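You operate a simulated robot arm through the tools that you are given. There is no shell and no other tool. Be economical: measure what you need, move in short steps, check, and stop when the job is done.

You run a simulated robot arm. Do the job below in one go: nothing can be reset, and whatever is moved stays where it is left.

Task
Put the brown bin on the green mark on the long table away on the table top beside the hopper. Fetch the purple pin and stand it on top of the white gauge. Put the long orange block on the inside of the yellow crate with flaps away on the small grey shelf on the rail. Put the red block on the top of the wooden bench away on the back of the table top beside the track. Take the marked black housing and leave it in the inside of the large red bin. Fetch the closed brown housing and set it in the inside of the yellow crate with flaps. Open the lower drawer, take the long orange housing and put it in the inside of the lower drawer and shut the drawer again. Put two of the grey-striped blocks from the top of the dark bench on the top of the wooden bench. Take the closed red housing and leave it on the top of the wooden bench. Shut the upper desk drawer. Fetch the short teal housing and set it in the low grey tote. Any order will do. Set down upright: brown bin, purple pin, long orange block, grey-striped block.

The check looks at the end state, three seconds after you hand in, the way a careful person would. Anything else that was tipped, shoved, dropped, spilled or broken makes it a failure.

Robot
A 6-joint arm with a four-finger gripper on a trunk, on a base that drives. Base frame: it is fixed to the floor where the robot stands at the start and does not move with it; the origin is under the middle of the robot, x ahead of it, y to its left, z up; the surface under the hand at the start is at about z = 85. Lengths are in cm, angles in rad, forces in N, time in s.
With the tool pointing down near the work surface it reaches from about 28 to 70 cm from the robot's upright axis, wherever it stands. Its first joint turns from -2.897 to 2.897 rad. Places, roughly: back of the table top beside the track (20x32 cm) [-162, -8, 90]; brown bin [50, 25, 100]; closed brown housing [-675, -325, 100]; closed red housing (12x12x7 cm) [-690, -430, 90]; grey-striped block (7x3x4 cm) [-680, -390, 90]; inside of the large red bin (15x20 cm) [-508, -90, 110]; inside of the lower drawer [-690, -220, 50]; inside of the yellow crate with flaps [-520, -140, 90]; long orange block (4x10x5 cm) [-510, -120, 90]; long orange housing [-675, -400, 100]; low grey tote (41x29x8 cm) [50, -90, 90]; lower drawer [-690, -220, 50]; marked black housing [-700, -250, 100]; purple pin (3x3x7 cm) [50, 30, 90]; red block (7x3x3 cm) [-690, -150, 90]; short teal housing [75, -175, 75]; small grey shelf on the rail (15x29 cm) [-114, -386, 82]; table top beside the hopper (27x22 cm) [-124, -76, 70]; top of the wooden bench [-710, -200, 90]; upper desk drawer [-870, -130, 90]; white gauge [50, -25, 75]. Payload 3.43 kg.
Tool frame: the origin (TCP) lies between the finger pads and is the grasp point; the fingertips stand 3 cm ahead of it; z points along the fingers, y is the line along which they close. Largest opening 12 cm; the body of the gripper starts 8.5 cm behind the TCP.
Orientation is told as [roll, pitch, yaw] about the base's x, y, z axes, in that order, counted from this pose: with the fingers straight down and closing along the base's y, the tool's x points along the base's -x, its y along +y and its z along -z.

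Tools
- The arm moves only by the tool apply_moves. Its argument "moves" is text: rows parted by semicolons, each of 7 numbers parted by spaces: the finger opening in cm, from 0 to 12, then the shift along the base's x, y, z in cm, then the turn, a rotation vector about the base's x, y, z in rad. In form: jaw x y z wx wy wz; .... A call has 1 to 12 rows; each row is the pose to reach, as a shift and turn from the pose commanded when the call began. Rows are played at 5 a second. More than 5 cm and 0.15 rad between two rows, or a gripper value outside its range, and nothing of the call is played. Where a pose cannot be reached the arm comes as near as it can. A force on the tool above 40 N (or 10 N above the force at the start of the call, whichever is more), or a blocked arm, ends the call early, and 0.2 s more pass. The fingers move at their own pace and stop on an object; they squeeze with about 27 N. The grip force told is the motor's: it shows also when the fingers shut on nothing. Time passes only in rows, and 0.2 s behind the last, so rows that repeat a pose let the fingers close. It gives the time, the measured TCP pose, the force on the tool (base axes), the opening and the grip force at its end, in the units of the frame above (readings bear some noise), with the torque about the TCP (base axes, N m) and any sound that the robot's microphone picked up.
- Cameras (640 x 400 px; columns grow to the right, rows downward): "scene" is now at [4.13, 9.74, 168.23]; the picture's right is [-0.58, -0.82, 0.00], its down [-0.63, 0.45, -0.63] and it looks along [0.51, -0.36, -0.78] (base axes); focal length 248 px, centre (320, 200). "wrist" rides on the gripper at [7.1, -1.7, -12.1] in the tool frame; the picture's right is [0.23, 0.97, 0.00], its down [-0.81, 0.19, -0.55] and it looks along [-0.54, 0.13, 0.83] (tool axes); focal length 275 px, centre (320, 200). There is no depth. A picture from a camera that has moved, and an enlarged one, comes with that camera's place and axes in the base frame and with its lens.
- get_image(camera): a new picture of that camera. No time passes.
- slide_trunk(by): slides the trunk up (or, below 0, down) by that many cm; the arm and the scene camera ride with it, the base frame stays. It gives what a move gives, with no picture.
- base_move(legs): drives the robot by 1 to 6 legs, each [ahead, left, turn to the left] in cm, cm and rad, along the robot's own axes; the way and the turn of a leg run together, so that a leg with both is an arc; at most 150 cm and 3.142 rad a leg. The arm and the cameras ride along, it lands a little off, and it stops where it bumps. It gives what a move gives.
- pan_tilt(pan, tilt): turns the head with the scene camera to pan (to the left, within 2.094 rad either way) and tilt (down, from -0.506 to 1.204), counted from straight ahead of the robot. It gives what a move gives.
- enlarge(camera, box): a new picture of the part [left, top, right, bottom] of that camera's present view, enlarged. No time passes.
- hand_in(): hands the job in; it is judged then, once.

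Work in short steps. Places have to be worked out from the pictures, the camera data and where the tool is seen: move nearer, look again, correct. Check each grasp and each placing, and mend what went wrong. You have 577 turns and 360 pictures in all, those below and enlarged ones among them. Open the gripper and draw the arm clear of the work before you hand the job in, unless the task says otherwise; then end with one line.

The tools are called after "Emit:" as a command line: name --argument value ..., lists and objects as JSON in quotes. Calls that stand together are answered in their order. apply_moves: Moves the arm, as the interface text tells. Its arguments: {"type":"object","properties":{"moves":{"type":"string"}},"required":["moves"]} The other tools are called the same way: slide_trunk (by) slides the trunk up or down; base_move (legs) drives the base; pan_tilt (pan, tilt) turns the head that bears the scene camera; get_image (camera) takes a picture; enlarge (camera, box) takes an enlarged picture of a part of a camera's view; hand_in () hands the job in.

At the start:

```text
clock: 0.0
position: [34.03, -27.49, 113.2]
tcp_rot: [0.0, 0.0, 0.0]
ft_force: [0.5, -0.6, -0.6]
torque: [-0.04, 0.02, 0.02]
grip_width: 12.0
gripper_force: 0.1
trunk travel left (down, up): [-20.0, 24.0]
robot x, y, heading: [0.3, 0.07, 0.003]
head pan, tilt: [-0.618, 0.89]
```

scene: 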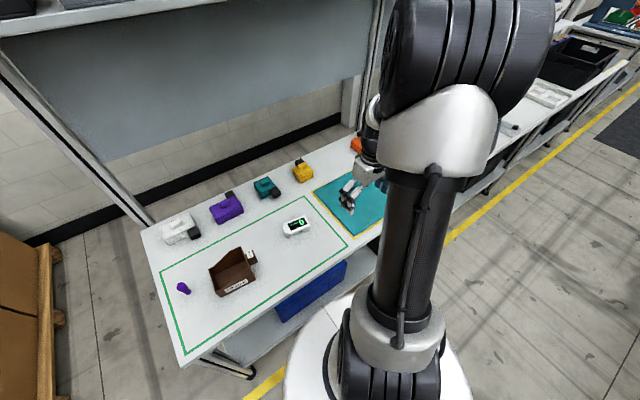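
wrist: 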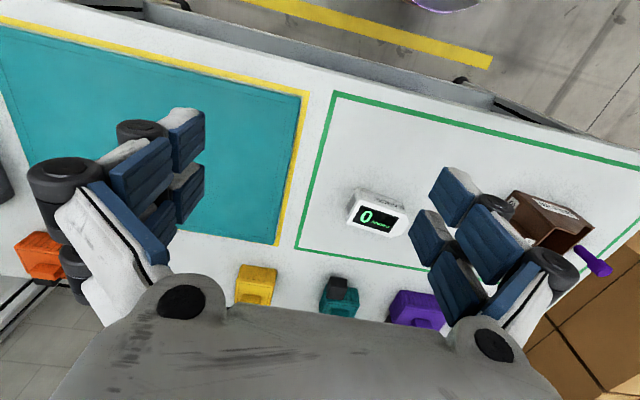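

I start by looking closer at the pin, bin and gauge on the long table.

Emit:
enlarge --camera "scene" --box '[140, 150, 380, 380]'

Emit:
pan_tilt --pan -1.2 --tilt 0.7

Emit:
get_image --camera "scene"

```text
1.74 times, centred on (260, 265) of scene
camera zoom: at [4.13, 9.74, 168.23], right [-0.58, -0.82, 0.0], down [-0.63, 0.45, -0.63], along [0.51, -0.36, -0.78], focal length 431 px, centre (424, 87)
```

zoom: 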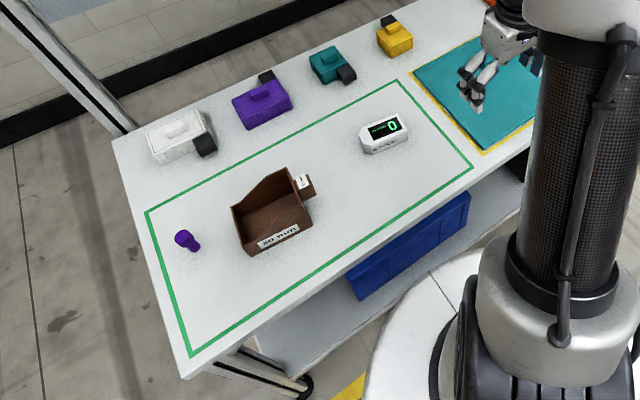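

```text
clock: 1.0
position: [34.11, -27.56, 113.15]
tcp_rot: [0.0, 0.0, 0.0]
ft_force: [-0.2, -0.3, -0.1]
torque: [-0.03, -0.03, 0.01]
grip_width: 12.01
gripper_force: 0.1
trunk travel left (down, up): [-20.0, 24.0]
robot x, y, heading: [0.16, -0.23, -0.004]
head pan, tilt: [-1.201, 0.7]
```

```text
356 pictures are left
camera scene: at [1.01, 6.23, 169.77], right [-0.93, -0.36, 0.0], down [-0.23, 0.6, -0.76], along [0.28, -0.71, -0.64], focal length 248 px, centre (320, 200)
```

scene: 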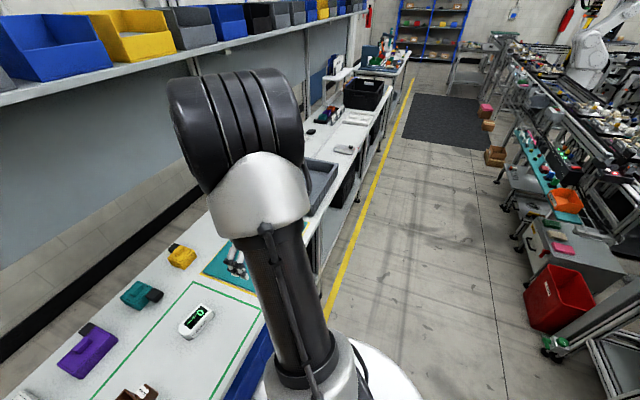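

The pin appears to stand upright near (54,30). I move the hand over towards it at height, and keep the fingers open.

Emit:
apply_moves --moves "12 1.4 4.5 0 0 0 0; 12 2.8 9 0 0 0 0; 12 4.2 13.5 0 0 0 0; 12 5.6 18 0 0 0 0; 12 7 22.5 0 0 0 0; 12 8.4 27 0 0 0 0; 12 9.8 31.5 0 0 0 0; 12 11.2 36 0 0 0 0; 12 12.6 40.5 0 0 0 0; 12 14 45 0 0 0 0; 12 15.4 49.5 0 0 0 0; 12 16.8 54 0 0 0 0"

Emit:
get_image --camera "wrist"

Emit:
pan_tilt --pan 0.0 --tilt 0.9

Emit:
get_image --camera "scene"

```text
clock: 3.6
position: [50.91, 26.61, 113.32]
tcp_rot: [-0.002, 0.001, 0.002]
ft_force: [1.4, 0.6, 0.4]
torque: [-0.01, 0.01, 0.0]
grip_width: 11.98
gripper_force: 0.1
trunk travel left (down, up): [-20.0, 24.0]
robot x, y, heading: [-0.1, 0.41, 0.0]
head pan, tilt: [-1.201, 0.7]
```

```text
355 pictures are left
camera wrist: at [43.85, 25.09, 125.22], right [-0.23, 0.97, 0.0], down [0.81, 0.19, 0.55], along [0.54, 0.13, -0.83], focal length 275 px, centre (320, 200)
```

wrist: 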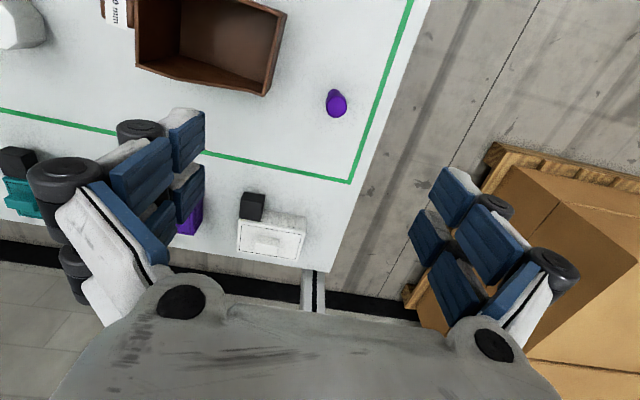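

```text
clock: 5.0
position: [50.88, 26.5, 113.39]
tcp_rot: [0.001, 0.002, 0.0]
ft_force: [-0.4, 0.8, -0.2]
torque: [-0.01, -0.01, -0.02]
grip_width: 12.01
gripper_force: 0.1
trunk travel left (down, up): [-20.0, 24.0]
robot x, y, heading: [-0.13, -0.05, -0.002]
head pan, tilt: [0.0, 0.901]
```

```text
354 pictures are left
camera scene: at [5.48, 14.14, 168.16], right [0.0, -1.0, 0.0], down [-0.78, 0.0, -0.62], along [0.62, 0.0, -0.78], focal length 248 px, centre (320, 200)
```

scene: 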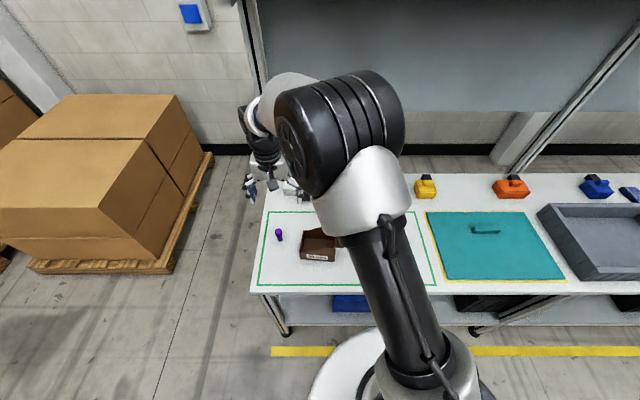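

Pin estimated at about (52.2, 29.2). I zoom on it to read its shape.

Emit:
enlarge --camera "wrist" --box '[230, 40, 390, 150]'

Emit:
enlarge --camera "scene" --box '[240, 200, 340, 270]'

```text
3.64 times, centred on (310, 95) of wrist
camera zoom: at [43.8, 24.88, 125.27], right [-0.23, 0.97, 0.0], down [0.81, 0.19, 0.55], along [0.54, 0.13, -0.83], focal length 1001 px, centre (356, 582)
```

zoom: 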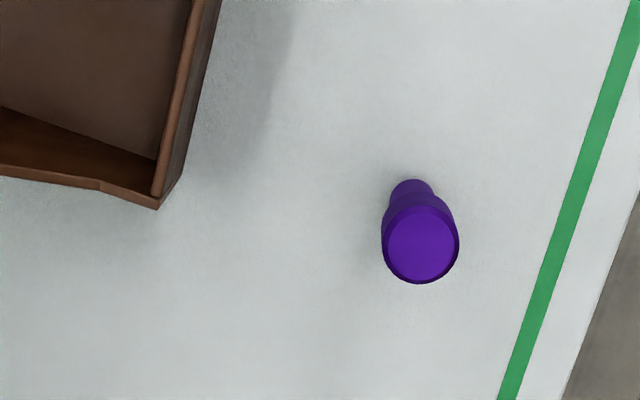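

```text
5.71 times, centred on (290, 235) of scene
camera zoom: at [5.48, 14.14, 168.16], right [0.0, -1.0, 0.0], down [-0.78, 0.0, -0.62], along [0.62, 0.0, -0.78], focal length 1415 px, centre (491, 0)
```

zoom: 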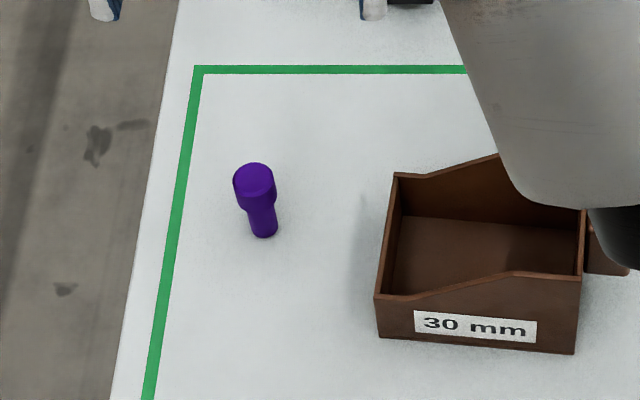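

Pin stands upright, head up, at (51.9, 29.1). I go down over it with fingers at 7 cm and stop with TCP at about z 90.5.

Emit:
apply_moves --moves "7 1 2.6 -3 0 0 0; 7 1 2.6 -7.5 0 0 0; 7 1 2.6 -12 0 0 0; 7 1 2.6 -16 0 0 0; 7 1 2.6 -19 0 0 0"

Emit:
get_image --camera "wrist"

```text
clock: 6.2
position: [52.07, 29.09, 94.11]
tcp_rot: [0.001, 0.001, 0.001]
ft_force: [0.5, -0.3, 0.2]
torque: [-0.03, 0.01, 0.01]
grip_width: 6.98
gripper_force: 0.1
trunk travel left (down, up): [-20.0, 24.0]
robot x, y, heading: [-0.15, 0.0, -0.002]
head pan, tilt: [0.0, 0.901]
```

```text
351 pictures are left
camera wrist: at [44.96, 27.49, 106.05], right [-0.23, 0.97, 0.0], down [0.81, 0.19, 0.55], along [0.54, 0.13, -0.83], focal length 275 px, centre (320, 200)
```

wrist: 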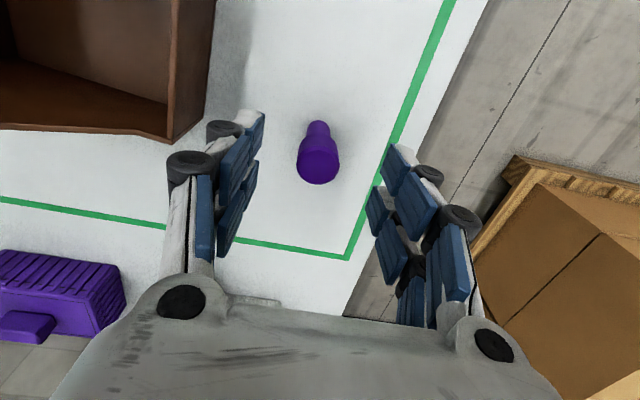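

Centred. Going down and closing.

Emit:
apply_moves --moves "7 0 0 -2 0 0 0; 7 0 0 -3.6 0 0 0; 0 0 0 -3.6 0 0 0; 0 0 0 -3.6 0 0 0; 0 0 0 -3.6 0 0 0; 0 0 0 -3.6 0 0 0; 0 0 0 -3.6 0 0 0"

Emit:
apply_moves --moves "0 0 0 2 0 0 0; 0 0 0 6 0 0 0; 0 0 0 10 0 0 0; 0 0 0 13 0 0 0"

Emit:
get_image --camera "wrist"

```text
clock: 7.8
position: [51.85, 29.09, 90.7]
tcp_rot: [-0.001, -0.001, 0.001]
ft_force: [-0.3, -0.1, 0.1]
torque: [-0.02, 0.04, 0.01]
grip_width: 2.16
gripper_force: 27.3
trunk travel left (down, up): [-20.0, 24.0]
robot x, y, heading: [-0.18, -0.13, 0.001]
head pan, tilt: [0.0, 0.901]
```

```text
clock: 8.8
position: [52.08, 29.07, 103.74]
tcp_rot: [0.001, -0.001, 0.001]
ft_force: [-0.3, -0.3, -0.7]
torque: [0.0, 0.01, -0.03]
grip_width: 2.15
gripper_force: 27.3
trunk travel left (down, up): [-20.0, 24.0]
robot x, y, heading: [0.18, 0.13, 0.0]
head pan, tilt: [0.0, 0.901]
```

```text
350 pictures are left
camera wrist: at [44.86, 27.51, 115.66], right [-0.23, 0.97, 0.0], down [0.81, 0.19, 0.55], along [0.54, 0.13, -0.83], focal length 275 px, centre (320, 200)
```

wrist: 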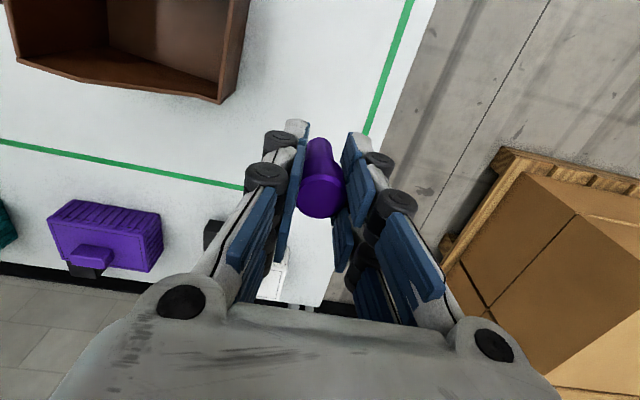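

Pin held. I carry it to near the gauge, around (52, -8), a bit higher.

Emit:
apply_moves --moves "0 0 -2 4 0 0 0; 0 0 -6.5 6 0 0 0; 0 0 -11 6 0 0 0; 0 0 -15.5 6 0 0 0; 0 0 -20 6 0 0 0; 0 0 -24.5 6 0 0 0; 0 0 -29 6 0 0 0; 0 0 -33.5 6 0 0 0; 0 0 -37 6 0 0 0; 0 0 -37 6 0 0 0"

Emit:
get_image --camera "wrist"

Emit:
pan_tilt --pan -0.6 --tilt 0.9

Emit:
get_image --camera "scene"

```text
clock: 11.0
position: [51.87, -8.0, 109.57]
tcp_rot: [0.001, 0.001, -0.001]
ft_force: [-0.5, 0.1, -0.6]
torque: [0.02, 0.01, 0.01]
grip_width: 2.15
gripper_force: 27.2
trunk travel left (down, up): [-20.0, 24.0]
robot x, y, heading: [-0.15, 0.19, 0.0]
head pan, tilt: [0.0, 0.901]
```

```text
349 pictures are left
camera wrist: at [44.77, -9.63, 121.52], right [-0.23, 0.97, 0.0], down [0.81, 0.19, 0.55], along [0.54, 0.13, -0.83], focal length 275 px, centre (320, 200)
```

wrist: 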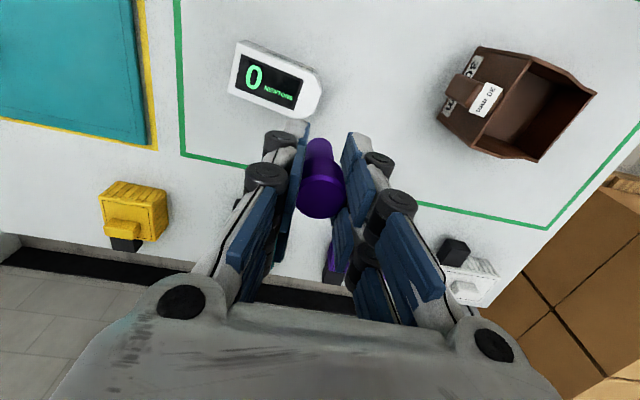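

```text
clock: 12.0
position: [51.96, -7.99, 109.62]
tcp_rot: [0.0, -0.001, 0.001]
ft_force: [0.8, -0.3, -0.4]
torque: [0.02, 0.0, 0.03]
grip_width: 2.14
gripper_force: 27.6
trunk travel left (down, up): [-20.0, 24.0]
robot x, y, heading: [0.05, 0.03, 0.001]
head pan, tilt: [-0.6, 0.901]
```

```text
348 pictures are left
camera scene: at [4.17, 9.89, 168.15], right [-0.56, -0.83, 0.0], down [-0.65, 0.44, -0.62], along [0.51, -0.35, -0.78], focal length 248 px, centre (320, 200)
```

scene: 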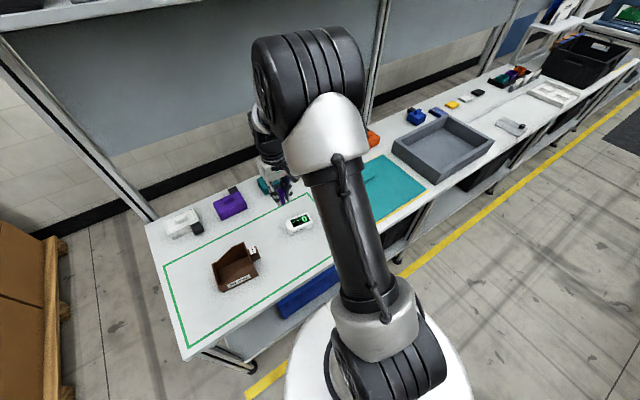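

I zoom on the gauge in both views to measure its height.

Emit:
enlarge --camera "wrist" --box '[200, 20, 360, 130]'

Emit:
enlarge --camera "scene" --box '[240, 175, 340, 245]'

```text
3.64 times, centred on (280, 75) of wrist
camera zoom: at [44.77, -9.64, 121.51], right [-0.23, 0.97, 0.0], down [0.81, 0.19, 0.55], along [0.54, 0.13, -0.83], focal length 1001 px, centre (466, 654)
```

zoom: 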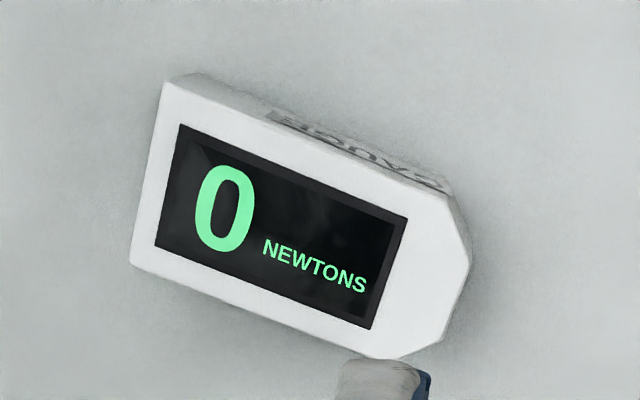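

```text
5.71 times, centred on (290, 210) of scene
camera zoom: at [4.17, 9.89, 168.15], right [-0.56, -0.83, 0.0], down [-0.65, 0.44, -0.62], along [0.51, -0.35, -0.78], focal length 1415 px, centre (491, 143)
```

zoom: 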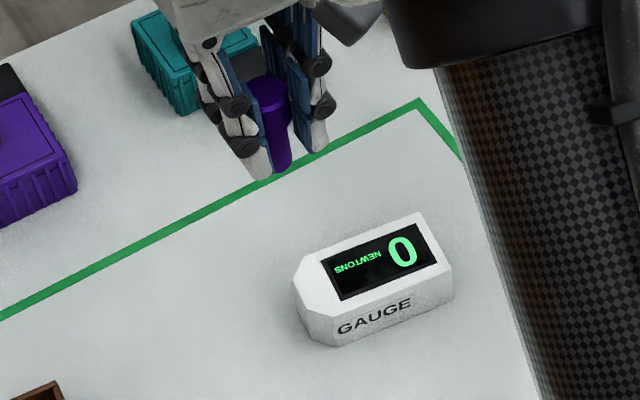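

Gauge top centre is about (52.2, -13.3), top at about z 88. I carry the pin over it and go down to about 1 cm above it.

Emit:
apply_moves --moves "0 0.3 -4 0 0 0 0; 0 0.3 -5.3 -3 0 0 0; 0 0.3 -5.3 -7 0 0 0; 0 0.3 -5.3 -11 0 0 0; 0 0.3 -5.3 -14 0 0 0; 0 0.3 -5.3 -14.8 0 0 0; 0 0.3 -5.3 -14.8 0 0 0"

Emit:
get_image --camera "wrist"

Emit:
enlarge --camera "scene" --box '[240, 175, 340, 245]'

```text
clock: 13.6
position: [52.09, -13.1, 94.69]
tcp_rot: [0.0, 0.0, 0.0]
ft_force: [0.5, -0.1, -0.6]
torque: [0.03, -0.02, -0.02]
grip_width: 2.15
gripper_force: 27.3
trunk travel left (down, up): [-20.0, 24.0]
robot x, y, heading: [0.28, 0.3, 0.004]
head pan, tilt: [-0.6, 0.901]
```

```text
345 pictures are left
camera wrist: at [45.08, -14.73, 106.76], right [-0.23, 0.97, 0.0], down [0.81, 0.19, 0.55], along [0.54, 0.13, -0.83], focal length 275 px, centre (320, 200)
```

wrist: 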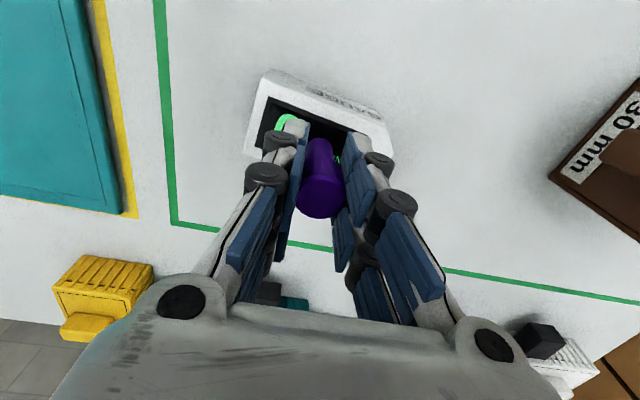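

```text
5.71 times, centred on (290, 210) of scene
camera zoom: at [4.17, 9.88, 168.16], right [-0.56, -0.83, 0.0], down [-0.65, 0.44, -0.62], along [0.51, -0.35, -0.78], focal length 1415 px, centre (491, 143)
```

zoom: 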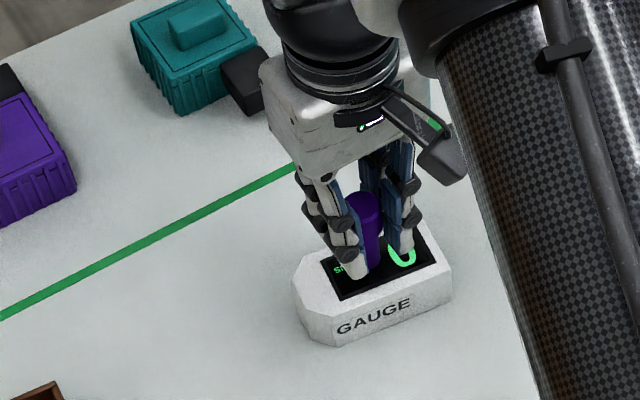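

Pin is over the display. Lowering in 0.3 cm steps until contact.

Emit:
apply_moves --moves "0 0 0 -0.3 0 0 0; 0 0 0 -0.6 0 0 0; 0 0 0 -0.8 0 0 0; 0 0 0 -0.8 0 0 0"

```text
clock: 14.6
position: [52.18, -13.17, 94.23]
tcp_rot: [-0.001, -0.003, 0.0]
ft_force: [1.6, 0.5, 18.1]
torque: [0.02, -0.13, 0.0]
grip_width: 2.13
gripper_force: 27.5
trunk travel left (down, up): [-20.0, 24.0]
robot x, y, heading: [0.05, -0.4, 0.002]
head pan, tilt: [-0.6, 0.901]
```

Contact at z 94.2. I relax the push and open the fingers, then rise.

Emit:
apply_moves --moves "0 0 0 0.25 0 0 0; 0 0 0 0.3 0 0 0; 4 0 0 0.3 0 0 0; 4 0 0 0.3 0 0 0; 4 0 0 0.3 0 0 0; 4 0 0 0.3 0 0 0"

Emit:
apply_moves --moves "5 0 0 1.5 0 0 0; 5 0 0 4 0 0 0; 5 0 0 8 0 0 0; 5 0 0 12 0 0 0; 5 0 0 16 0 0 0"

Emit:
get_image --camera "wrist"

```text
clock: 16.0
position: [52.16, -13.17, 94.32]
tcp_rot: [-0.001, 0.0, 0.0]
ft_force: [-0.4, -0.1, 0.9]
torque: [-0.02, 0.03, 0.0]
grip_width: 4.01
gripper_force: 0.0
trunk travel left (down, up): [-20.0, 24.0]
robot x, y, heading: [-0.04, 0.04, -0.001]
head pan, tilt: [-0.6, 0.901]
```

```text
clock: 17.2
position: [51.9, -13.24, 110.42]
tcp_rot: [0.001, 0.001, 0.0]
ft_force: [-0.2, 0.0, 0.3]
torque: [-0.01, 0.01, 0.0]
grip_width: 5.01
gripper_force: 0.1
trunk travel left (down, up): [-20.0, 24.0]
robot x, y, heading: [0.03, -0.35, -0.003]
head pan, tilt: [-0.6, 0.901]
```

```text
343 pictures are left
camera wrist: at [44.83, -14.92, 122.46], right [-0.23, 0.97, 0.0], down [0.81, 0.19, 0.55], along [0.54, 0.13, -0.83], focal length 275 px, centre (320, 200)
```

wrist: 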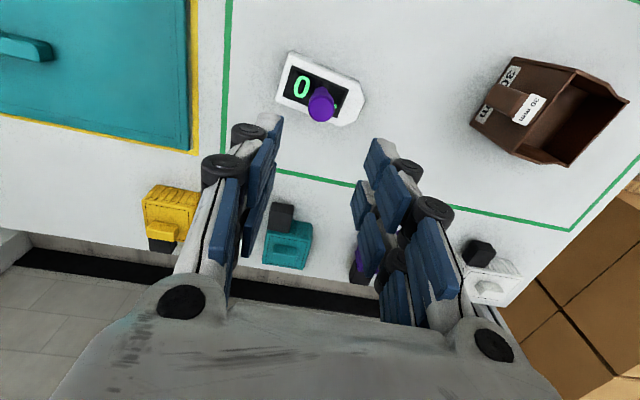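

Pin stands on the gauge. Next the teal housing: I draw the arm in and drive to the right along the table, watching.

Emit:
apply_moves --moves "5 -4 0 2 0 0 0; 5 -8 0 4 0 0 0; 5 -12 0 6 0 0 0; 5 -16 0 8 0 0 0"

Emit:
base_move --legs '[[-5, 0, 0], [0, -100, 0]]'

Emit:
pan_tilt --pan -0.5 --tilt 0.8

Emit:
get_image --camera "scene"

Emit:
get_image --camera "wrist"

```text
clock: 18.2
position: [36.05, -13.19, 118.32]
tcp_rot: [0.001, -0.001, 0.0]
ft_force: [-0.8, -0.2, -0.3]
torque: [0.01, -0.04, 0.01]
grip_width: 5.0
gripper_force: 0.0
trunk travel left (down, up): [-20.0, 24.0]
robot x, y, heading: [-0.04, 0.05, 0.001]
head pan, tilt: [-0.6, 0.901]
```

```text
clock: 23.9
position: [31.97, -112.6, 118.26]
tcp_rot: [0.0, 0.0, 0.012]
ft_force: [-1.0, -1.3, -0.2]
torque: [0.0, 0.01, -0.01]
grip_width: 5.01
gripper_force: 0.0
trunk travel left (down, up): [-20.0, 24.0]
robot x, y, heading: [-4.35, -100.3, 0.013]
head pan, tilt: [-0.6, 0.901]
```

```text
clock: 24.6
position: [31.92, -112.58, 118.13]
tcp_rot: [0.0, 0.0, 0.012]
ft_force: [-0.3, -1.1, 0.1]
torque: [0.01, -0.02, 0.02]
grip_width: 4.99
gripper_force: 0.1
trunk travel left (down, up): [-20.0, 24.0]
robot x, y, heading: [-4.2, -99.69, 0.014]
head pan, tilt: [-0.499, 0.799]
```

```text
342 pictures are left
camera scene: at [0.48, -89.48, 168.94], right [-0.47, -0.88, 0.0], down [-0.63, 0.34, -0.7], along [0.62, -0.33, -0.72], focal length 248 px, centre (320, 200)
```

scene: 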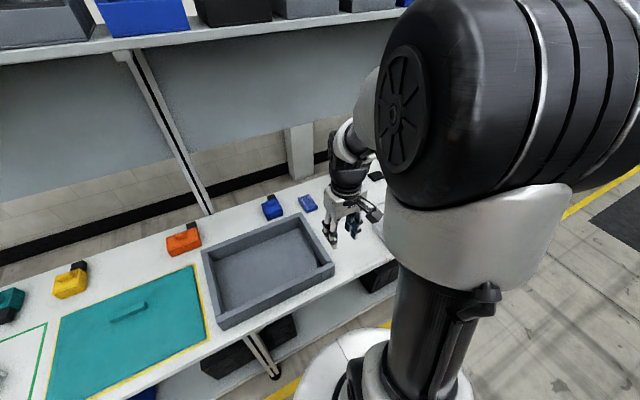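

```text
341 pictures are left
camera wrist: at [24.83, -114.23, 130.13], right [-0.24, 0.97, 0.0], down [0.81, 0.2, 0.55], along [0.54, 0.13, -0.83], focal length 275 px, centre (320, 200)
```

wrist: 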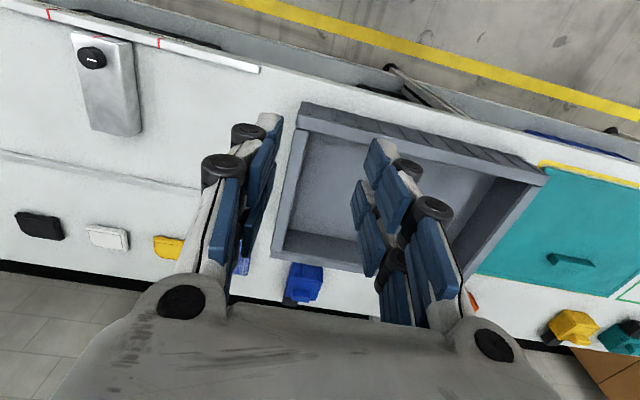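

The tote is at about (50,-92). I move 60 cm more to the right to see the teal parts.

Emit:
base_move --legs '[[0, -60, 0]]'

Emit:
get_image --camera "wrist"

Emit:
pan_tilt --pan -0.9 --tilt 0.75

Emit:
get_image --camera "scene"

```text
clock: 27.9
position: [32.19, -172.39, 118.18]
tcp_rot: [0.0, -0.002, -0.001]
ft_force: [0.1, 0.0, 1.2]
torque: [0.01, 0.0, 0.01]
grip_width: 4.99
gripper_force: 0.1
trunk travel left (down, up): [-20.0, 24.0]
robot x, y, heading: [-4.08, -159.31, -0.002]
head pan, tilt: [-0.499, 0.799]
```

```text
340 pictures are left
camera wrist: at [25.03, -173.99, 130.12], right [-0.23, 0.97, 0.0], down [0.81, 0.19, 0.55], along [0.54, 0.13, -0.83], focal length 275 px, centre (320, 200)
```

wrist: 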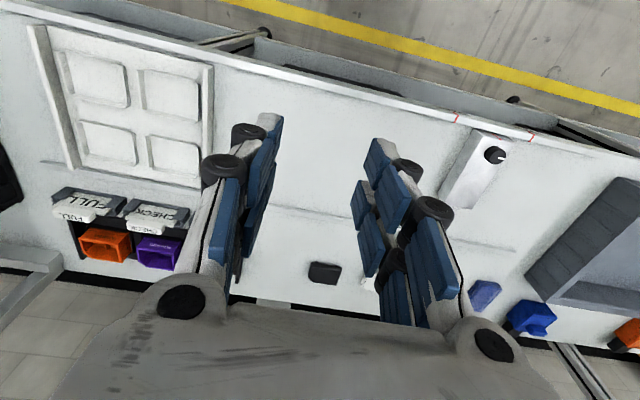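

```text
clock: 28.8
position: [32.2, -172.33, 118.3]
tcp_rot: [0.0, 0.0, 0.0]
ft_force: [-0.1, -0.7, 0.6]
torque: [-0.01, 0.0, 0.02]
grip_width: 4.97
gripper_force: 0.0
trunk travel left (down, up): [-20.0, 24.0]
robot x, y, heading: [-4.51, -159.21, 0.0]
head pan, tilt: [-0.901, 0.75]
```

```text
339 pictures are left
camera scene: at [-0.96, -151.56, 169.34], right [-0.78, -0.62, 0.0], down [-0.42, 0.53, -0.73], along [0.46, -0.57, -0.68], focal length 248 px, centre (320, 200)
```

scene: 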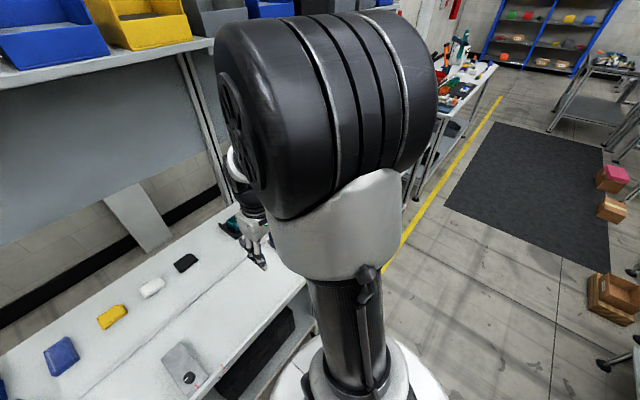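

The teal part hides behind the hand around (73,-185). I go 20 cm farther right and look with the wrist, and look down at my base versus the table edge.

Emit:
base_move --legs '[[0, -20, 0]]'

Emit:
get_image --camera "wrist"

Emit:
pan_tilt --pan 0.4 --tilt 1.2

Emit:
get_image --camera "scene"

```text
clock: 30.4
position: [32.22, -192.08, 118.18]
tcp_rot: [0.0, 0.0, -0.001]
ft_force: [-0.3, 0.0, 0.5]
torque: [0.01, 0.01, 0.0]
grip_width: 5.03
gripper_force: 0.0
trunk travel left (down, up): [-20.0, 24.0]
robot x, y, heading: [-4.27, -179.21, 0.004]
head pan, tilt: [-0.901, 0.75]
```

```text
338 pictures are left
camera wrist: at [25.03, -193.7, 130.12], right [-0.23, 0.97, 0.0], down [0.81, 0.19, 0.55], along [0.54, 0.13, -0.83], focal length 275 px, centre (320, 200)
```

wrist: 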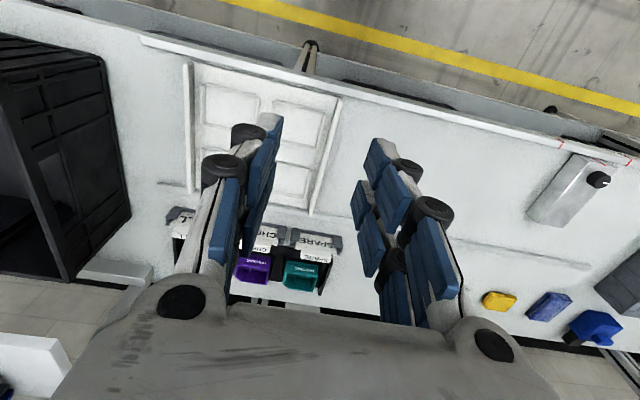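

```text
clock: 31.9
position: [32.12, -191.98, 118.17]
tcp_rot: [-0.001, 0.0, 0.0]
ft_force: [1.1, 0.1, 0.0]
torque: [-0.02, 0.0, 0.03]
grip_width: 4.98
gripper_force: 0.0
trunk travel left (down, up): [-20.0, 24.0]
robot x, y, heading: [-4.01, -178.48, -0.003]
head pan, tilt: [0.4, 1.201]
```

```text
337 pictures are left
camera scene: at [-0.95, -162.53, 166.17], right [0.39, -0.92, 0.0], down [-0.86, -0.36, -0.36], along [0.33, 0.14, -0.93], focal length 248 px, centre (320, 200)
```

scene: 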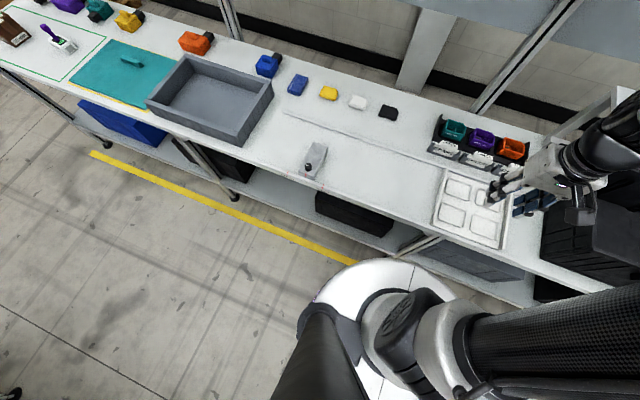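

Teal part is about (73.3,-186), which needs my base near x=4. I look closer at my base and the table's under-structure before moving forward.

Emit:
enlarge --camera "scene" --box '[260, 150, 560, 340]'

Emit:
pan_tilt --pan 1.2 --tilt 1.1

Emit:
get_image --camera "scene"

```text
2.11 times, centred on (410, 245) of scene
camera zoom: at [-0.95, -162.53, 166.17], right [0.39, -0.92, 0.0], down [-0.86, -0.36, -0.36], along [0.33, 0.14, -0.93], focal length 521 px, centre (130, 105)
```

zoom: 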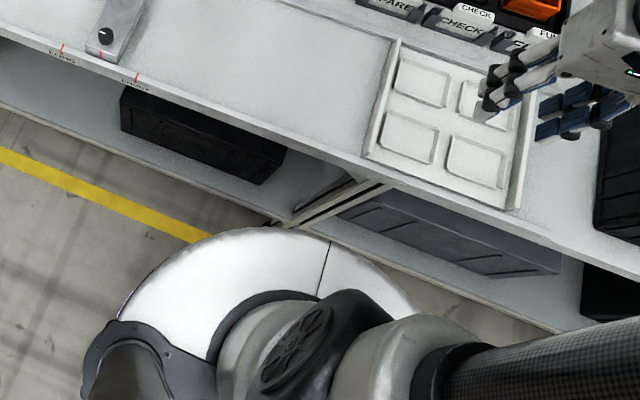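

```text
clock: 33.0
position: [32.12, -191.91, 118.23]
tcp_rot: [0.0, 0.001, 0.0]
ft_force: [-0.4, -0.4, 0.4]
torque: [-0.02, 0.01, 0.02]
grip_width: 5.01
gripper_force: 0.1
trunk travel left (down, up): [-20.0, 24.0]
robot x, y, heading: [-4.05, -179.27, -0.002]
head pan, tilt: [1.201, 1.1]
```

```text
335 pictures are left
camera scene: at [-3.81, -158.82, 166.77], right [0.93, -0.36, 0.0], down [-0.32, -0.83, -0.45], along [0.16, 0.42, -0.89], focal length 248 px, centre (320, 200)
```

scene: 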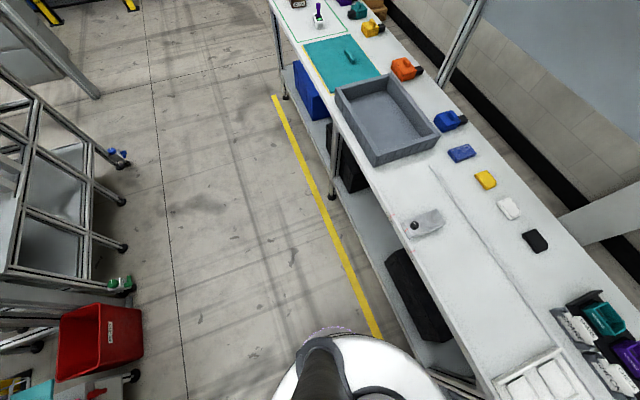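

The lower shelf edge looks to be at about x=37, so there is a bit of room. I drive 7 cm ahead, and 3 cm right, then look with the wrist.

Emit:
base_move --legs '[[7, 0, 0]]'

Emit:
apply_moves --moves "8 4 2 0 0 0 0; 8 8 4 0 0 0 0; 8 12 6 0 0 0 0; 8 16 6 0 0 0 0; 8 20 6 0 0 0 0"

Emit:
get_image --camera "wrist"

Emit:
pan_tilt --pan 0.1 --tilt 0.8

Emit:
get_image --camera "scene"

```text
clock: 34.0
position: [39.23, -192.03, 118.19]
tcp_rot: [-0.002, 0.003, 0.0]
ft_force: [0.8, 0.1, 0.2]
torque: [0.01, 0.04, 0.01]
grip_width: 5.04
gripper_force: 0.1
trunk travel left (down, up): [-20.0, 24.0]
robot x, y, heading: [3.04, -178.99, 0.002]
head pan, tilt: [1.201, 1.1]
```

```text
clock: 35.2
position: [59.38, -185.78, 118.07]
tcp_rot: [0.0, 0.003, -0.001]
ft_force: [0.9, -0.3, -0.2]
torque: [-0.01, 0.06, 0.0]
grip_width: 8.0
gripper_force: 0.0
trunk travel left (down, up): [-20.0, 24.0]
robot x, y, heading: [3.37, -178.88, 0.003]
head pan, tilt: [1.201, 1.1]
```

```text
334 pictures are left
camera wrist: at [52.28, -187.45, 130.04], right [-0.23, 0.97, 0.0], down [0.81, 0.19, 0.55], along [0.54, 0.13, -0.83], focal length 275 px, centre (320, 200)
```

wrist: 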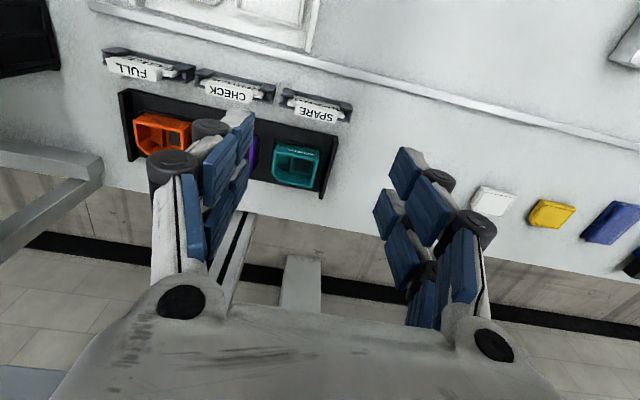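

```text
clock: 36.5
position: [59.14, -185.89, 118.26]
tcp_rot: [-0.001, 0.0, 0.001]
ft_force: [0.0, 0.3, -0.6]
torque: [0.02, -0.01, 0.04]
grip_width: 8.02
gripper_force: 0.1
trunk travel left (down, up): [-20.0, 24.0]
robot x, y, heading: [3.09, -178.86, 0.004]
head pan, tilt: [0.099, 0.799]
```

```text
333 pictures are left
camera scene: at [8.92, -163.89, 168.94], right [0.1, -0.99, 0.0], down [-0.71, -0.07, -0.7], along [0.69, 0.07, -0.72], focal length 248 px, centre (320, 200)
```

scene: 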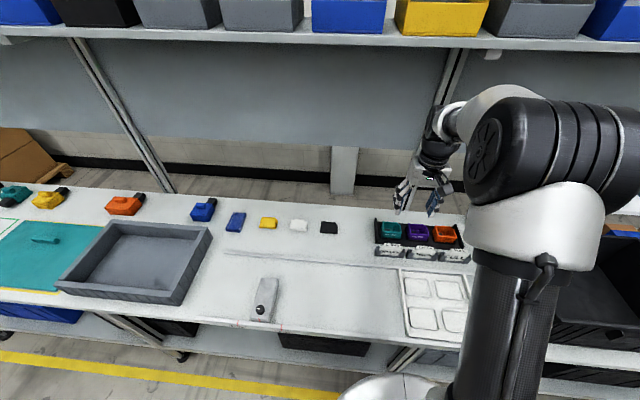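

Let me zoom on the rack with the teal part.

Emit:
enlarge --camera "wrist" --box '[90, 40, 370, 215]'

Emit:
enlarge --camera "scene" --box '[350, 190, 490, 280]'

```text
2.29 times, centred on (230, 128) of wrist
camera zoom: at [52.07, -187.49, 130.11], right [-0.23, 0.97, 0.0], down [0.81, 0.19, 0.55], along [0.54, 0.13, -0.83], focal length 629 px, centre (526, 366)
```

zoom: 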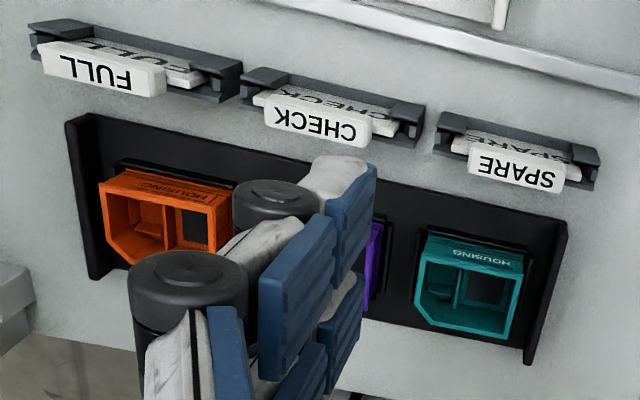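

```text
4.44 times, centred on (420, 235) of scene
camera zoom: at [8.92, -163.89, 168.94], right [0.1, -0.99, 0.0], down [-0.71, -0.07, -0.7], along [0.69, 0.07, -0.72], focal length 1101 px, centre (-124, 44)
```

zoom: 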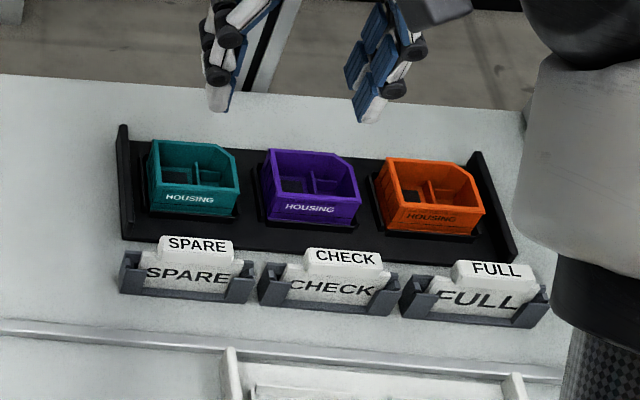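

The teal housing (about 5.2 in x by 7.7 in y, 4 high) sits in a nest near (73.2,-186.4). I'll grip it across x, so I turn the hand a quarter turn first.

Emit:
apply_moves --moves "12 0 0 0 0 0 -0.145; 12 0 0 0 0 0 -0.29; 12 0 0 0 0 0 -0.435; 12 0 0 0 0 0 -0.58; 12 0 0 0 0 0 -0.725; 12 0 0 0 0 0 -0.87; 12 0 0 0 0 0 -1.015; 12 0 0 0 0 0 -1.16; 12 0 0 0 0 0 -1.305; 12 0 0 0 0 0 -1.45; 12 0 0 0 0 0 -1.571; 12 0 0 0 0 0 -1.571"

Emit:
apply_moves --moves "12 4 0 0 0 0 0; 12 8 0 -3 0 0 0; 12 12 0 -6 0 0 0; 12 14 -0.4 -10 0 0 0; 12 14 -0.4 -14 0 0 0; 12 14 -0.4 -17 0 0 0"

Emit:
get_image --camera "wrist"

Emit:
get_image --camera "scene"

```text
clock: 39.1
position: [59.15, -185.97, 118.05]
tcp_rot: [0.0, 0.0, -1.571]
ft_force: [-0.7, 0.6, 0.3]
torque: [0.02, 0.03, -0.01]
grip_width: 12.0
gripper_force: 0.1
trunk travel left (down, up): [-20.0, 24.0]
robot x, y, heading: [3.22, -179.02, 0.003]
head pan, tilt: [0.099, 0.799]
```

```text
clock: 40.5
position: [73.32, -186.35, 101.14]
tcp_rot: [0.0, 0.0, -1.57]
ft_force: [0.8, 1.0, 0.7]
torque: [0.01, 0.01, -0.01]
grip_width: 11.98
gripper_force: 0.1
trunk travel left (down, up): [-20.0, 24.0]
robot x, y, heading: [3.13, -178.5, -0.002]
head pan, tilt: [0.099, 0.799]
```

```text
330 pictures are left
camera wrist: at [71.58, -179.2, 113.13], right [0.97, 0.23, 0.0], down [0.19, -0.81, 0.55], along [0.13, -0.54, -0.83], focal length 275 px, centre (320, 200)
```

wrist: 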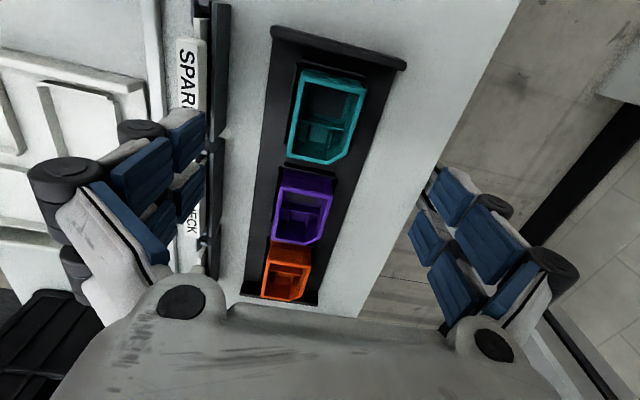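

```text
329 pictures are left
camera scene: at [8.97, -163.91, 168.94], right [0.1, -1.0, 0.0], down [-0.71, -0.07, -0.7], along [0.69, 0.07, -0.72], focal length 248 px, centre (320, 200)
```

scene: 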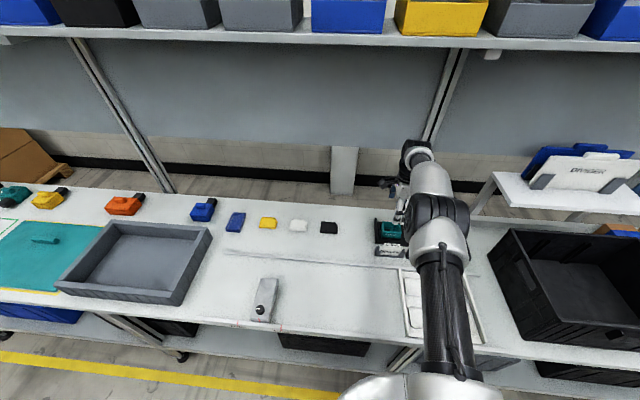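

The housing centre is about (73.65,-186.2). Going down with 8.5 cm opening to TCP z≈91, then close.

Emit:
apply_moves --moves "8.5 0.3 0.1 -2 0 0 0; 8.5 0.3 0.1 -5 0 0 0; 8.5 0.3 0.1 -8 0 0 0; 8.5 0.3 0.1 -9 0 0 0; 8.5 0.3 0.1 -10 0 0 0; 8.5 0.3 0.1 -10 0 0 0"

Emit:
get_image --camera "wrist"

Emit:
enlarge --camera "scene" --box '[350, 190, 490, 280]'

```text
clock: 41.9
position: [72.83, -186.29, 91.93]
tcp_rot: [0.0, 0.0, -1.571]
ft_force: [-0.3, -1.2, 0.2]
torque: [-0.02, 0.01, 0.01]
grip_width: 8.51
gripper_force: 0.2
out of reach, approached as far as the arm can: row 4, 5, 6
trunk travel left (down, up): [-20.0, 24.0]
robot x, y, heading: [2.99, -178.85, -0.001]
head pan, tilt: [0.099, 0.799]
```

```text
328 pictures are left
camera wrist: at [71.2, -179.05, 103.77], right [0.97, 0.23, 0.0], down [0.19, -0.81, 0.55], along [0.13, -0.54, -0.83], focal length 275 px, centre (320, 200)
```

wrist: 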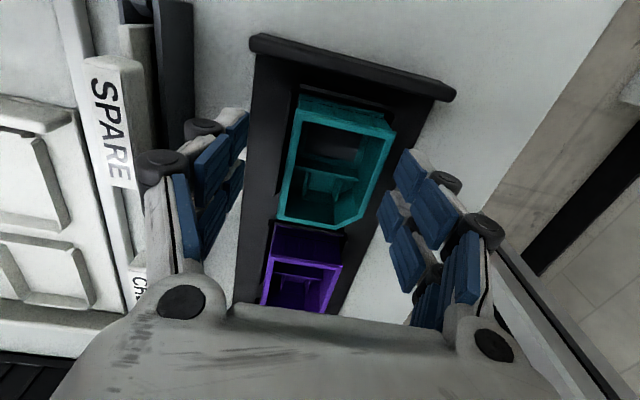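

```text
4.44 times, centred on (420, 235) of scene
camera zoom: at [8.93, -163.9, 168.95], right [0.1, -1.0, 0.0], down [-0.71, -0.07, -0.7], along [0.69, 0.07, -0.72], focal length 1101 px, centre (-124, 44)
```

zoom: 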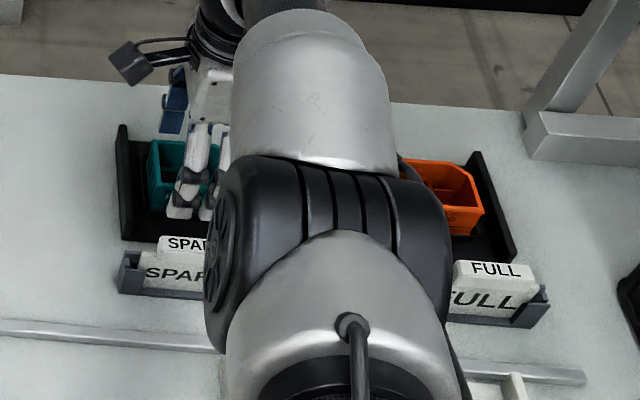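

Out of reach by a little at this height. I raise the hand, then lower the trunk by 10 cm to gain reach.

Emit:
apply_moves --moves "8.5 0 0 4 0 0 0; 8.5 0 0 8 0 0 0; 8.5 0 0 12 0 0 0"

Emit:
slide_trunk --by -10

```text
clock: 42.7
position: [72.55, -186.27, 103.85]
tcp_rot: [-0.001, 0.001, -1.57]
ft_force: [-0.6, -0.5, -0.5]
torque: [-0.01, 0.0, -0.02]
grip_width: 8.48
gripper_force: 0.1
trunk travel left (down, up): [-20.0, 24.0]
robot x, y, heading: [3.25, -179.22, 0.002]
head pan, tilt: [0.099, 0.799]
```

```text
clock: 44.1
position: [72.72, -186.29, 93.97]
tcp_rot: [0.0, 0.0, -1.572]
ft_force: [0.7, 0.5, -0.4]
torque: [-0.01, -0.05, 0.02]
grip_width: 8.5
gripper_force: 0.0
trunk travel left (down, up): [-10.0, 34.0]
robot x, y, heading: [3.38, -178.27, 0.002]
head pan, tilt: [0.099, 0.799]
```

Now at z 94; try x +0.9, down to 91.

Emit:
apply_moves --moves "8.5 0.9 0.1 -0.5 0 0 0; 8.5 0.9 0.1 -2 0 0 0; 8.5 0.9 0.1 -3 0 0 0; 8.5 0.9 0.1 -3 0 0 0"

Emit:
get_image --camera "wrist"

```text
clock: 45.1
position: [73.61, -186.13, 90.82]
tcp_rot: [0.001, -0.001, -1.57]
ft_force: [-0.4, -0.4, 1.4]
torque: [0.04, -0.01, -0.01]
grip_width: 8.48
gripper_force: 0.0
trunk travel left (down, up): [-10.0, 34.0]
robot x, y, heading: [2.93, -178.75, -0.001]
head pan, tilt: [0.099, 0.799]
```

```text
326 pictures are left
camera wrist: at [72.01, -178.93, 102.82], right [0.97, 0.23, 0.0], down [0.19, -0.81, 0.55], along [0.13, -0.54, -0.83], focal length 275 px, centre (320, 200)
```

wrist: 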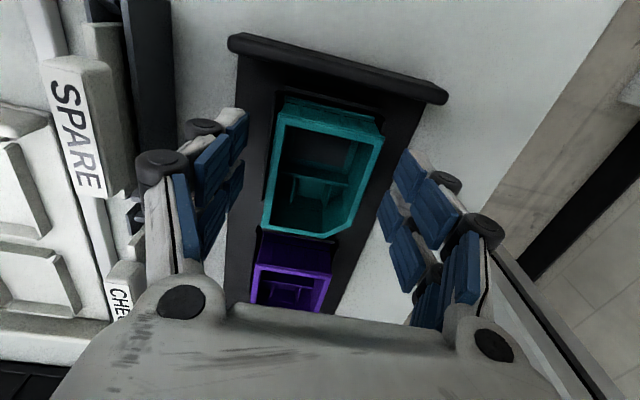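

Well placed; closing.

Emit:
apply_moves --moves "8.5 0 0.2 -0.4 0 0 0; 5 0 0.2 -0.4 0 0 0; 2 0 0.2 -0.4 0 0 0; 0 0 0.2 -0.4 0 0 0; 0 0 0.2 -0.4 0 0 0; 0 0 0.2 -0.4 0 0 0; 0 0 0.2 -0.4 0 0 0"

Emit:
apply_moves --moves "0 0 0 1 0 0 0; 0 0 0 3 0 0 0; 0 0 0 6 0 0 0; 0 -4 0 9 0 0 0; 0 -8 0 12 0 0 0; 0 -12 0 15 0 0 0"

Emit:
get_image --camera "wrist"

```text
clock: 46.7
position: [73.74, -186.01, 90.46]
tcp_rot: [0.0, -0.001, -1.571]
ft_force: [0.0, 0.4, 0.8]
torque: [0.0, -0.02, -0.03]
grip_width: 5.35
gripper_force: 27.1
trunk travel left (down, up): [-10.0, 34.0]
robot x, y, heading: [2.63, -178.71, -0.005]
head pan, tilt: [0.099, 0.799]
```

```text
clock: 48.1
position: [61.52, -185.92, 105.52]
tcp_rot: [0.003, 0.0, -1.571]
ft_force: [-0.2, -0.2, -0.5]
torque: [0.04, -0.03, 0.0]
grip_width: 0.02
gripper_force: 27.0
trunk travel left (down, up): [-10.0, 34.0]
robot x, y, heading: [2.87, -178.96, 0.001]
head pan, tilt: [0.099, 0.799]
```

```text
325 pictures are left
camera wrist: at [59.81, -178.75, 117.48], right [0.97, 0.23, 0.0], down [0.19, -0.81, 0.55], along [0.13, -0.54, -0.83], focal length 275 px, centre (320, 200)
```

wrist: 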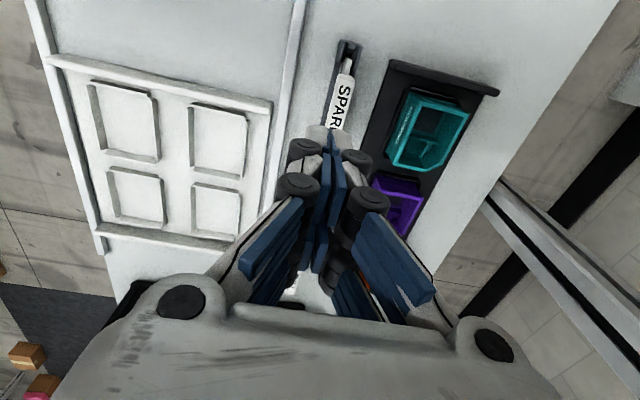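

It slipped off: the grip was too shallow. I go back and grip deeper (TCP z≈89).

Emit:
apply_moves --moves "8.5 0 0 0 0 0 0; 8.5 4 0 -3 0 0 0; 8.5 8 0 -6 0 0 0; 8.5 12.1 0.1 -9 0 0 0; 8.5 12.1 0.1 -12 0 0 0; 8.5 12.1 0.1 -15 0 0 0; 8.5 12.1 0.1 -15.8 0 0 0; 8.5 12.1 0.1 -16.5 0 0 0"

Emit:
get_image --camera "wrist"

```text
refused: row 4 steps farther than a row can; nothing moved
```

```text
324 pictures are left
camera wrist: at [59.81, -178.75, 117.48], right [0.97, 0.23, 0.0], down [0.19, -0.81, 0.55], along [0.13, -0.54, -0.83], focal length 275 px, centre (320, 200)
```

wrist: 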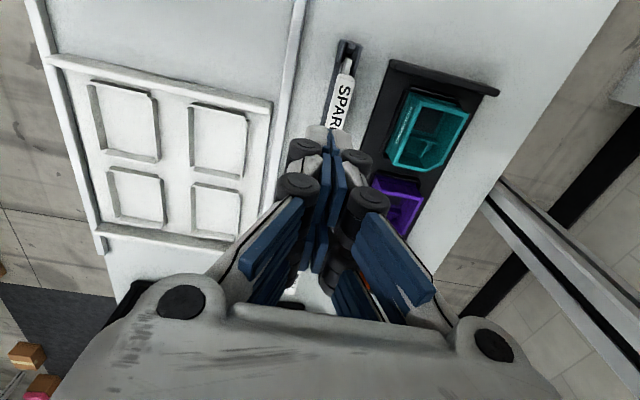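

The step was slightly too long; I repeat it with shorter steps.

Emit:
apply_moves --moves "8.5 0 0 0 0 0 0; 8.5 4 0 -2.5 0 0 0; 8.5 8 0 -5 0 0 0; 8.5 12.1 0.1 -7.5 0 0 0; 8.5 12.1 0.1 -11 0 0 0; 8.5 12.1 0.1 -14 0 0 0; 8.5 12.1 0.1 -15.5 0 0 0; 8.5 12.1 0.1 -16.5 0 0 0"

Emit:
get_image --camera "wrist"

```text
clock: 49.9
position: [73.9, -185.92, 88.87]
tcp_rot: [0.0, -0.001, -1.57]
ft_force: [0.0, 0.7, -0.7]
torque: [-0.01, -0.02, -0.04]
grip_width: 8.5
gripper_force: 0.0
trunk travel left (down, up): [-10.0, 34.0]
robot x, y, heading: [3.02, -178.85, 0.001]
head pan, tilt: [0.099, 0.799]
```

```text
323 pictures are left
camera wrist: at [72.12, -178.73, 100.8], right [0.97, 0.23, 0.0], down [0.19, -0.81, 0.55], along [0.13, -0.54, -0.83], focal length 275 px, centre (320, 200)
```

wrist: 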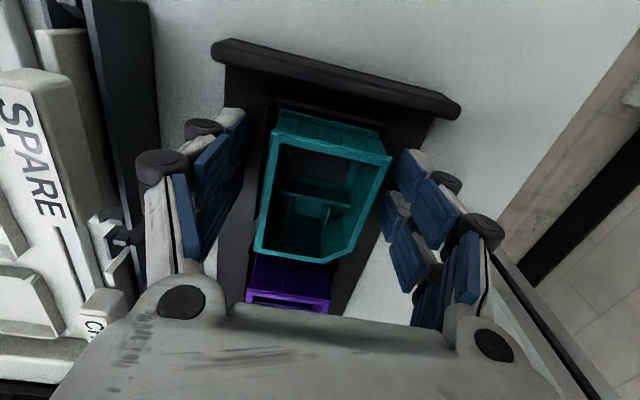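

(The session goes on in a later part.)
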